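You operate a simulated robot arm through the tools that you are given. There is no shell and no other tool. Be economical: measure what you need, move in short steps, check, and stop when the job is done.

Carry out the task below with a simulated robot arm. There is one attempt and no reset: what you move stays moved.

TASK
Put one of the rubber blocks from the prep bench top on the white card.
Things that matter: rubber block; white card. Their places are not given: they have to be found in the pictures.

It is judged by the outcome, as a careful person would: the job done as asked, and still so three seconds after it is handed in. It fails if anything else is knocked over, pushed out of place, dropped, spilled or broken.

THE ROBOT
A 6-joint arm with a two-finger parallel gripper, fixed in place. Base frame: the origin is at the foot of the arm, x ahead of it, y to its left, z up; the work surface is at about z = 0. Lengths are in mm, angles in rad, forces in N, time in s.
With the tool pointing down near the work surface it reaches from about 140 to 580 mm from the base axis. Its first joint turns from -1.152 to 1.152 rad. Payload 2.1 kg.
Tool frame: the origin (TCP) lies between the finger pads and is the grasp point; the fingertips stand 30 mm ahead of it; z points along the fingers, y is the line along which they close. The gripper opens to 94 mm. The fingers are 28 mm wide and 10 mm thick; the gripper's body (50 by 96 mm) begins 55 mm behind the TCP.
Orientation is that of the tool frame in the base frame, as a unit quaternion [x, y, z, w]. With the fingers straight down and closing along the base's y, the tool's x points along the base's -x, its y along +y and its z along -z.

THE INTERFACE
- The arm moves only by the tool step_arm. Its argument "series" is a list of rows, each a list of 7 numbers: the turn, a rotation vector about the tool's x, y, z in rad, then the shift along the tool's x, y, z in mm, then the opening, from 0 (shut) to 1 (fully open). In form: [[rx, ry, rz, dx, dy, dz, fingers], ...]. A call has 1 to 8 rows; each row is the pose to reach, as a shift and turn from the pose commanded when the call began, along the tool's axes at that moment. A row lasts 0.2 s, in which the tool goes at most 50 mm and 0.15 rad; a call with a longer step from one row to the next is refused whole, and so is a gripper value outside its range. A pose out of reach is approached as far as the arm can. The call stops where the force on the tool passes 40 N (or 10 N more than at its start, if that is more) or the arm is blocked; 0.2 s more then pass. The fingers move at their own pace (about 72 mm/s each) and stop on an object; they squeeze with about 29 N. The grip force told is the motor's: it shows also when the fingers shut on nothing. Time passes only in rows, and 0.2 s behind the last, so rows that repeat a pose let the fingers close. It gives the time, the measured TCP pose, the force on the tool (base axes), the opening and the grip force at its end, in the units of the frame above (readings bear some noise).
- Cameras (640 x 400 px; columns grow to the right, rows downward): "scene" is fixed at [52.4, -374.8, 479.3]; the picture's right is [0.87, -0.50, 0.00], its down [-0.35, -0.61, -0.71] and it looks along [0.35, 0.62, -0.70] (base axes); focal length 237 px, centre (320, 200). "wrist" rides on the gripper at [-37, 0, -58] in the tool frame; the picture's right is [0.00, -1.00, 0.00], its down [0.97, 0.00, -0.24] and it looks along [0.24, 0.00, 0.97] (tool axes); focal length 218 px, centre (320, 200).
- grab_frame(camera): a new picture of that camera. No time passes.
- measure_at(camera, pixels): there is no depth. For up to 12 entries [column, row, z] of the newest picture of that camera ("zoom" is the newest enlarged one), the place [x, y] in the base frame at which the ray of that pixel passes the height z, good to about 3 mm, but the place of the scene camera against the robot may be out by one fixed shift of up to 18 mm in any direction. No time passes.
- close_up(camera, box): a new picture of the part [left, top, right, bottom] of that camera's present view, enlarged. No time passes.
- finish_job(): hands the job in; it is judged then, once.

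Work in short steps. Measure before you move; look again where a grasp or a placing could have gone wrong, and mend it. You have 60 turns and 26 pictures in all, the two below and enlarged ones among them. Open the gripper and draw the arm clear of the work before you hand the job in, unless the task says otherwise; then end with one line.

The tools are called after "Request:" as name(argument=value, ...) on one line, values as JSON. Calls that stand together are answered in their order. step_arm: Moves the arm, as the interface text tells. Its arguments: {"type":"object","properties":{"series":{"type":"array"}},"required":["series"]} The other tools are called the same way: grab_frame (camera) takes a picture; measure_at (camera, pixels) gives the place at which the rays of pixels pass given heights; close_up (camera, box) takes an enlarged picture of a part of a camera's view; finish_job () hands the job in.

At the start:

```text
time: 0.0
tool_pos: [284.9, 41.2, 228.1]
tcp_rot: [0.0, 1.0, 0.0, 0.0]
contact_force: [1.0, -0.1, -0.3]
grip_width: 94.0
gripper_force: 0.0
```

scene: 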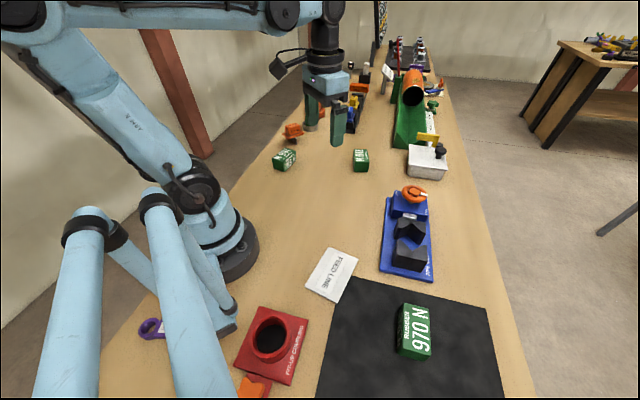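
wrist: 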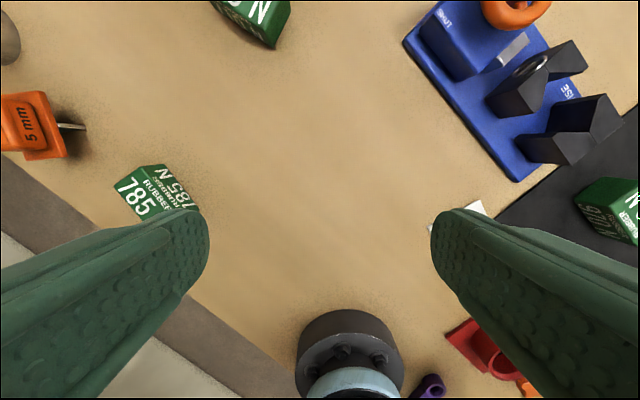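

The pictures show green rubber blocks at scene px (284,159), (360,160) and (414,330), and a white card at (331,275). I'll enlarge both areas.

Request:
close_up(camera="scene", box=[220, 230, 460, 380])

Request:
close_up(camera="scene", box=[260, 60, 460, 185])

```text
2.67 times, centred on (340, 305) of scene
```

zoom: 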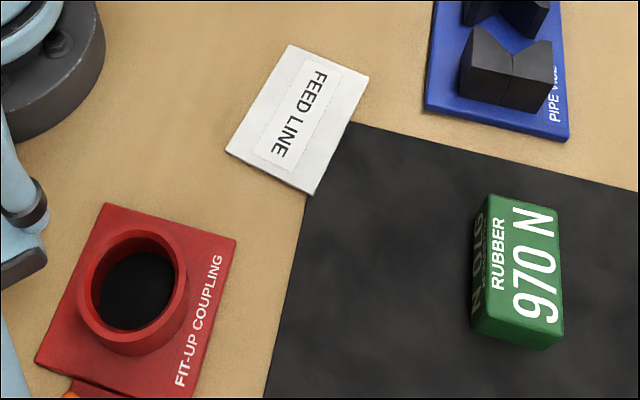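

```text
3.20 times, centred on (360, 122) of scene
```

zoom: 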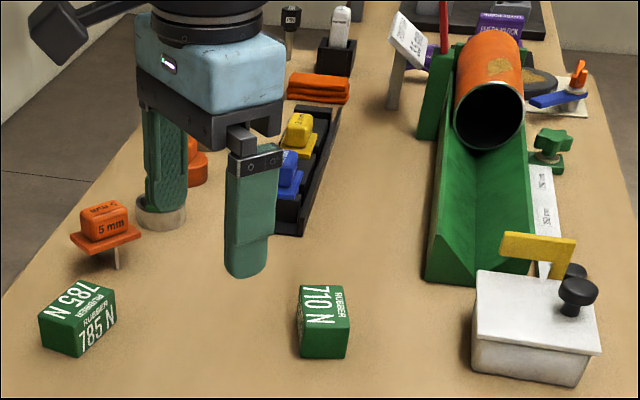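

The card is the "FEED LINE" one. The 710 N block stands clear directly on the bench. I measure the 710 block, the 785 block and the card from both cameras to find the scene camera's shift.

Request:
measure_at(camera="scene", pixels=[[354, 171, 0], [368, 172, 0], [355, 150, 30], [367, 150, 30], [369, 160, 30], [354, 161, 30], [329, 247, 0], [358, 258, 0], [337, 302, 0], [305, 287, 0]])

Request:
measure_at(camera="wrist", pixels=[[275, 48, 0], [291, 14, 0], [277, 35, 30], [118, 190, 0], [140, 221, 0], [480, 200, 0]])

```text
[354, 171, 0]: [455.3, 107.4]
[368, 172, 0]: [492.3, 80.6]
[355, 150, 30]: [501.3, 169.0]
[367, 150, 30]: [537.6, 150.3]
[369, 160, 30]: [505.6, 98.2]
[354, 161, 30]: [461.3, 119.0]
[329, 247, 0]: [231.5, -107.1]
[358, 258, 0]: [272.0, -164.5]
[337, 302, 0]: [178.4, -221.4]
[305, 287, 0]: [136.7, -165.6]
```

```text
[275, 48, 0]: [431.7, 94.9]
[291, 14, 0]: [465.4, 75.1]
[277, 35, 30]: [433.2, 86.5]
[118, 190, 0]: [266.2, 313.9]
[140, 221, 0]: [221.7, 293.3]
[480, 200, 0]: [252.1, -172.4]
```

Wrist and scene readings put the 710 block near (460,105). I move above it at the present height to look straight down.

Request:
step_arm(series=[[0, 0, 0, -40, 12, 0, 1], [0, 0, 0, -80, 24, 0, 1], [0, 0, 0, -120, 36, 0, 1], [0, 0, 0, -150, 48, 0, 1], [0, 0, 0, -170, 56, 0, 1], [0, 0, 0, -170, 56, 0, 1]])

Request:
grab_frame(camera="wrist")

```text
time: 1.4
tool_pos: [455.4, 97.1, 227.3]
tcp_rot: [0.0, 1.0, 0.001, 0.0]
contact_force: [-0.7, 0.8, 0.1]
grip_width: 94.0
gripper_force: 0.0
```

```text
21 pictures are left
```

wrist: 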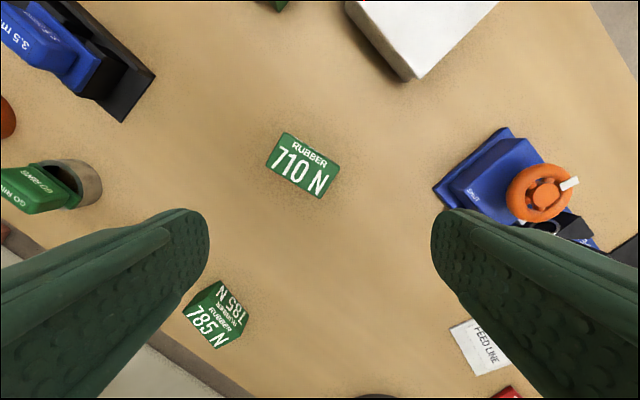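

Request:
close_up(camera="wrist", box=[240, 110, 368, 210])

Request:
measure_at(camera="wrist", pixels=[[286, 132, 35], [340, 165, 35], [319, 197, 35], [266, 166, 35], [449, 329, 0], [486, 318, 0], [476, 376, 0], [511, 363, 0]])

```text
4.00 times, centred on (304, 160) of wrist
```

zoom: 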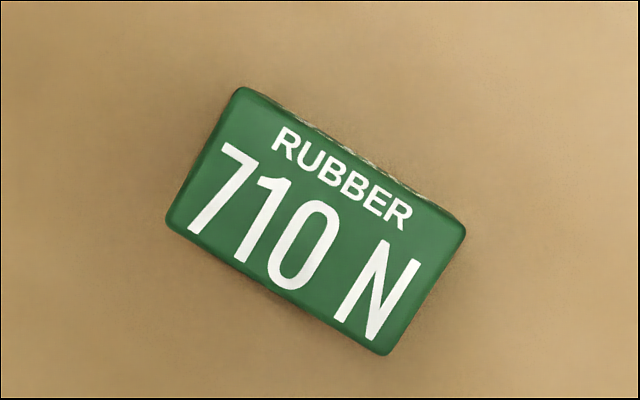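

```text
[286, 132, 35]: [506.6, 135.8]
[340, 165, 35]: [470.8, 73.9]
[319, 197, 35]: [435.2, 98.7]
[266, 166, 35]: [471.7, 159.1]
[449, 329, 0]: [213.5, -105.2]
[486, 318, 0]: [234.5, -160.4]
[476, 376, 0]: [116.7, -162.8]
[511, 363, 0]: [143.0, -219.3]
```

The block top centre is about (471,117), 70×42 mm, with its short axis at about 147° in the base frame. I turn the tool about −1.0 rad around its z and centre over the block, coming down to z≈130.

Request:
step_arm(series=[[0, 0, -0.14, -5, 5, 15, 1], [0, 0, -0.28, -10, 10, 30, 1], [0, 0, -0.42, -15.6, 20, 45, 1], [0, 0, -0.56, -15.6, 20, 60, 1], [0, 0, -0.7, -15.6, 20, 75, 1], [0, 0, -0.84, -15.6, 20, 90, 1], [0, 0, -0.98, -15.6, 20, 97, 1], [0, 0, -1.0, -15.6, 20, 97, 1]])

Request:
grab_frame(camera="wrist")

```text
time: 3.2
tool_pos: [470.7, 118.2, 131.5]
tcp_rot: [-0.481, 0.877, 0.0, 0.0]
contact_force: [-0.7, -0.6, -0.3]
grip_width: 94.0
gripper_force: 0.1
```

```text
19 pictures are left
```

wrist: 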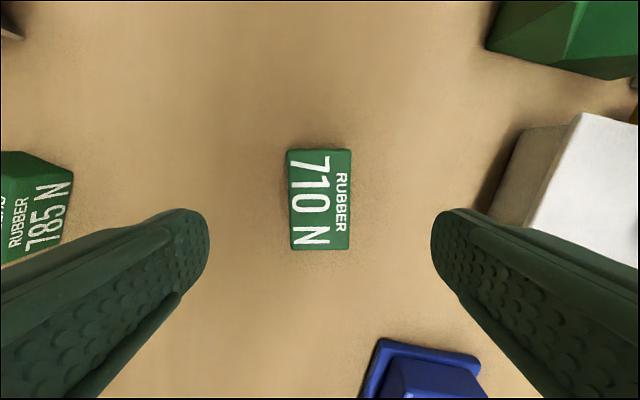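

The block is centred and square between the fingers (column 319, row 200). I go down to z≈37 and then close.

Request:
step_arm(series=[[0, 0, 0, 0, 0, 35, 1], [0, 0, 0, 0, 0, 65, 1], [0, 0, 0, 0, 0, 85, 1], [0, 0, 0, 0, 0, 95, 1], [0, 0, 0, 0, 0, 95, 1]])

Request:
step_arm(series=[[0, 0, 0, 0, 0, 0, 0.4], [0, 0, 0, 0, 0, 0, 0.2], [0, 0, 0, 0, 0, 0, 0.2], [0, 0, 0, 0, 0, 0, 0.2], [0, 0, 0, 0, 0, 0, 0.2]])

Request:
grab_frame(camera="wrist")

```text
time: 4.4
tool_pos: [470.8, 118.9, 36.3]
tcp_rot: [-0.479, 0.878, -0.001, 0.001]
contact_force: [-0.4, -0.5, -0.6]
grip_width: 94.1
gripper_force: 0.1
```

```text
time: 5.6
tool_pos: [471.1, 117.4, 37.2]
tcp_rot: [-0.48, 0.877, 0.001, 0.001]
contact_force: [0.0, -0.4, -0.3]
grip_width: 49.2
gripper_force: 29.2
```

```text
18 pictures are left
```

wrist: 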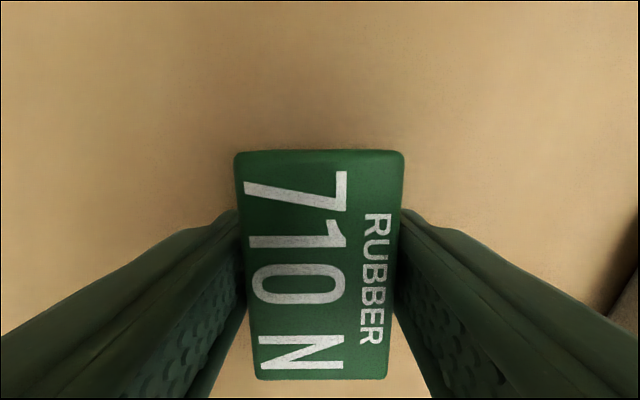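

The fingers hold the block at 49 mm with 29 N. I lift it straight up.

Request:
step_arm(series=[[0, 0, 0, 0, 0, -8, 0.2], [0, 0, 0, 0, 0, -30, 0.2], [0, 0, 0, 0, 0, -65, 0.2], [0, 0, 0, 0, 0, -100, 0.2], [0, 0, 0, 0, 0, -135, 0.2], [0, 0, 0, 0, 0, -165, 0.2], [0, 0, 0, 0, 0, -165, 0.2]])

Request:
grab_frame(camera="scene")

Request:
grab_frame(camera="wrist")

```text
time: 7.2
tool_pos: [469.3, 116.6, 203.3]
tcp_rot: [-0.479, 0.878, 0.0, -0.001]
contact_force: [0.5, -0.3, -2.5]
grip_width: 48.8
gripper_force: 28.4
```

```text
17 pictures are left
```

scene: 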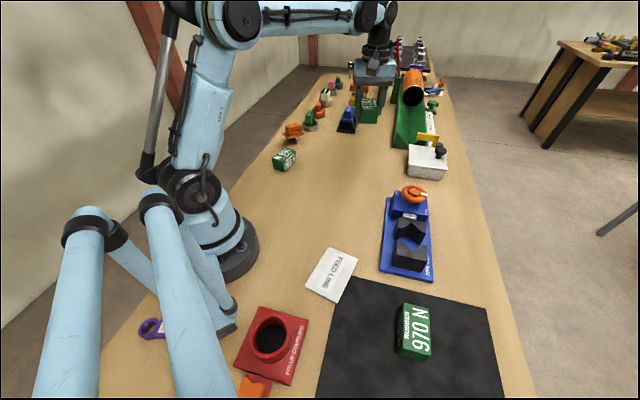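

```text
16 pictures are left
```

wrist: 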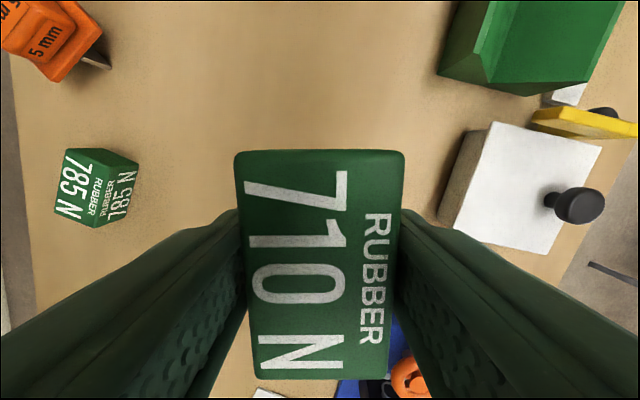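

The block is held firmly. I carry it at z≈203 to a spot beside the card, over the mat, so the wrist camera can see the card past the block.

Request:
step_arm(series=[[0, 0, 0, 25, -2, 0, 0.2], [0, 0, 0, 65, -4, 0, 0.2], [0, 0, 0, 105, -7, 0, 0.2], [0, 0, 0, 145, -10, 0, 0.2], [0, 0, 0, 185, -12, 0, 0.2], [0, 0, 0, 225, -15, 0, 0.2], [0, 0, 0, 265, -17, 0, 0.2], [0, 0, 0, 300, -20, 0, 0.2]])

Request:
step_arm(series=[[0, 0, 0.1, 35, -2, 0, 0.2], [0, 0, 0.2, 70, -4, 0, 0.2], [0, 0, 0.3, 105, -7, 0, 0.2], [0, 0, 0.4, 145, -10, 0, 0.2], [0, 0, 0.49, 185, -12, 0, 0.2], [0, 0, 0.49, 185, -12, 0, 0.2]])

Request:
grab_frame(camera="wrist")

```text
time: 9.0
tool_pos: [327.5, -144.0, 202.7]
tcp_rot: [-0.481, 0.877, 0.0, 0.0]
contact_force: [-0.3, -0.2, -1.3]
grip_width: 49.0
gripper_force: 28.9
```

```text
time: 10.4
tool_pos: [236.4, -307.5, 202.2]
tcp_rot: [-0.252, 0.968, 0.0, 0.001]
contact_force: [0.1, -0.3, -2.0]
grip_width: 49.0
gripper_force: 28.7
```

```text
15 pictures are left
```

wrist: 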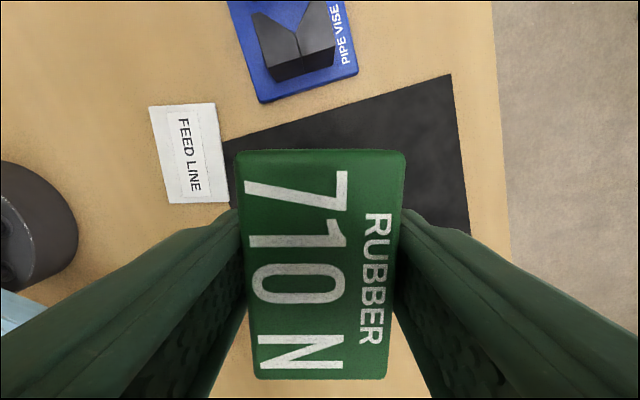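

The whole card shows at columns 149–228, rows 103–203. I measure its corners.

Request:
measure_at(camera="wrist", pixels=[[149, 107, 2], [215, 103, 2], [228, 202, 2], [166, 203, 2], [189, 154, 2]])

```text
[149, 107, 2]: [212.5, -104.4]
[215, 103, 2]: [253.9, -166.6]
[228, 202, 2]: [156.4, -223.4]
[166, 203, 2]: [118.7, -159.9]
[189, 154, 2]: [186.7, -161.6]
```

The card centre is (185,−164) with its long axis at 30°, and the tool is already aligned. I shift over it and come down partway.

Request:
step_arm(series=[[0, 0, 0, -6, 35, 0, 0.2], [0, 0, 0, -14, 75, 0, 0.2], [0, 0, 0, -21, 115, 0, 0.2], [0, 0, 0, -27.7, 150.7, 0, 0.2], [0, 0, 0, -27.7, 150.7, 35, 0.2], [0, 0, 0, -27.7, 150.7, 70, 0.2], [0, 0, 0, -27.7, 150.7, 100, 0.2], [0, 0, 0, -27.7, 150.7, 110, 0.2]])

Request:
grab_frame(camera="scene")

```text
time: 12.2
tool_pos: [187.7, -161.3, 91.9]
tcp_rot: [-0.252, 0.968, 0.0, 0.0]
contact_force: [-0.6, -0.5, -1.5]
grip_width: 49.2
gripper_force: 29.3
```

```text
14 pictures are left
```

scene: 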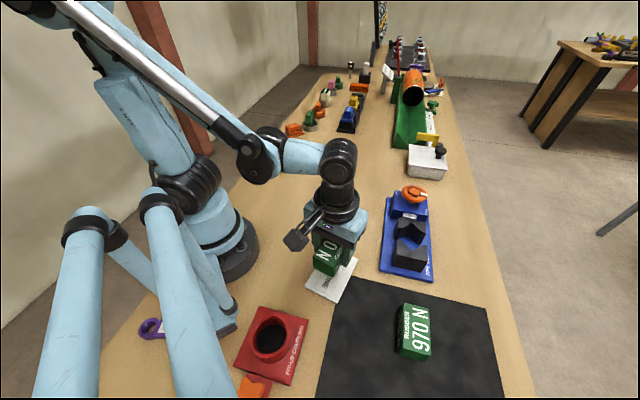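

The block is over the card. I lower to z≈44 and then in small steps until contact.

Request:
step_arm(series=[[0, 0, 0, 0, 0, 20, 0.2], [0, 0, 0, 0, 0, 38, 0.2], [0, 0, 0, 0, 0, 46, 0.2], [0, 0, 0, 0, 0, 49, 0.2], [0, 0, 0, 0, 0, 49, 0.2]])

Request:
step_arm(series=[[0, 0, 0, 0, 0, 1.5, 0.2], [0, 0, 0, 0, 0, 2.5, 0.2], [0, 0, 0, 0, 0, 2.5, 0.2]])

Request:
close_up(camera="scene", box=[270, 220, 398, 300])

```text
time: 13.4
tool_pos: [188.0, -161.7, 41.6]
tcp_rot: [-0.252, 0.968, 0.0, 0.0]
contact_force: [-0.1, 1.0, 15.1]
grip_width: 49.0
gripper_force: 29.0
```

```text
time: 14.1
tool_pos: [187.1, -160.3, 40.8]
tcp_rot: [-0.252, 0.968, 0.001, 0.0]
contact_force: [-2.0, 2.7, 26.4]
grip_width: 48.8
gripper_force: 28.9
stopped in row 3: the force on the tool passed its limit (the readings are from after the stop); the commanded pose is now the measured one
```

```text
5.00 times, centred on (334, 260) of scene
```

zoom: 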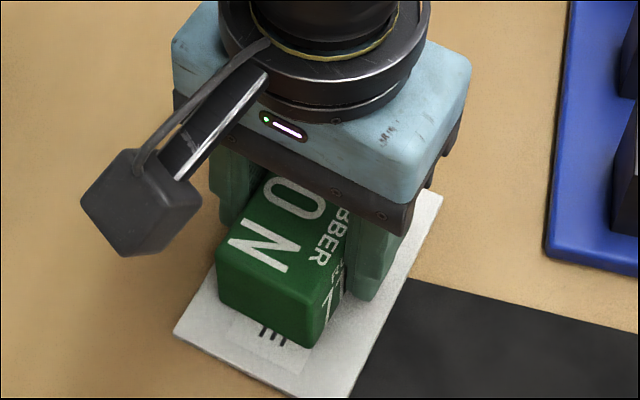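

The block rests on the card (26 N upward). I relieve the press, open, and rise.

Request:
step_arm(series=[[0, 0, 0, 0, 0, -0.8, 0.2], [0, 0, 0, 0, 0, -0.8, 0.6], [0, 0, 0, 0, 0, -0.8, 0.8], [0, 0, 0, 0, 0, -0.8, 0.8], [0, 0, 0, 0, 0, -0.8, 0.8]])

Request:
step_arm(series=[[0, 0, 0, 0, 0, -20, 0.8], [0, 0, 0, 0, 0, -55, 0.8], [0, 0, 0, 0, 0, -90, 0.8], [0, 0, 0, 0, 0, -130, 0.8], [0, 0, 0, 0, 0, -170, 0.8], [0, 0, 0, -40, 0, -180, 0.8], [0, 0, 0, -80, 0, -180, 0.8], [0, 0, 0, -120, 0, -180, 0.8]])

Request:
grab_frame(camera="scene")

Request:
close_up(camera="scene", box=[270, 220, 398, 320])

```text
time: 15.3
tool_pos: [186.4, -161.9, 42.0]
tcp_rot: [-0.253, 0.967, 0.001, 0.0]
contact_force: [1.0, -0.4, -0.6]
grip_width: 75.4
gripper_force: 0.0
```

```text
time: 17.1
tool_pos: [291.7, -101.7, 221.6]
tcp_rot: [-0.253, 0.967, 0.002, 0.0]
contact_force: [0.5, 0.4, -0.1]
grip_width: 75.3
gripper_force: 0.2
```

```text
12 pictures are left
```

scene: 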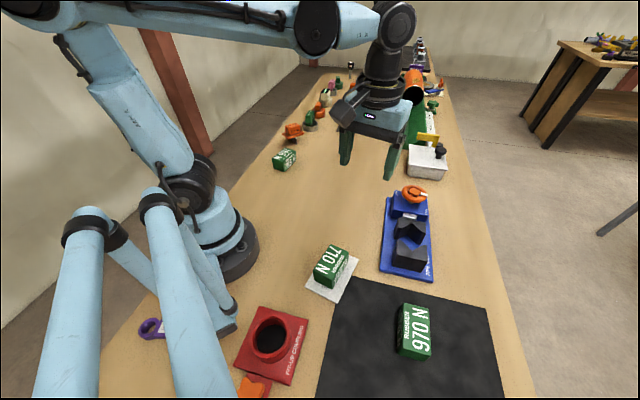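

```text
4.00 times, centred on (334, 270) of scene
```

zoom: 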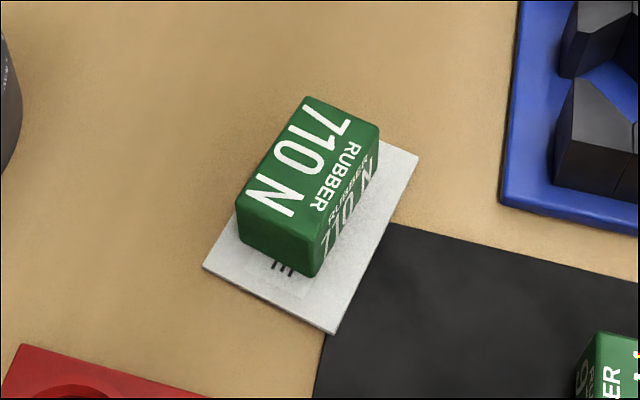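

The block sits wholly on the card, the card has not moved, and the arm is clear with the gripper open.

Request:
finish_job()

```text
The job is handed in.
```

The 710 N rubber block from the bench is now resting fully on the white "FEED LINE" card; the card did not move and I saw nothing else disturbed.
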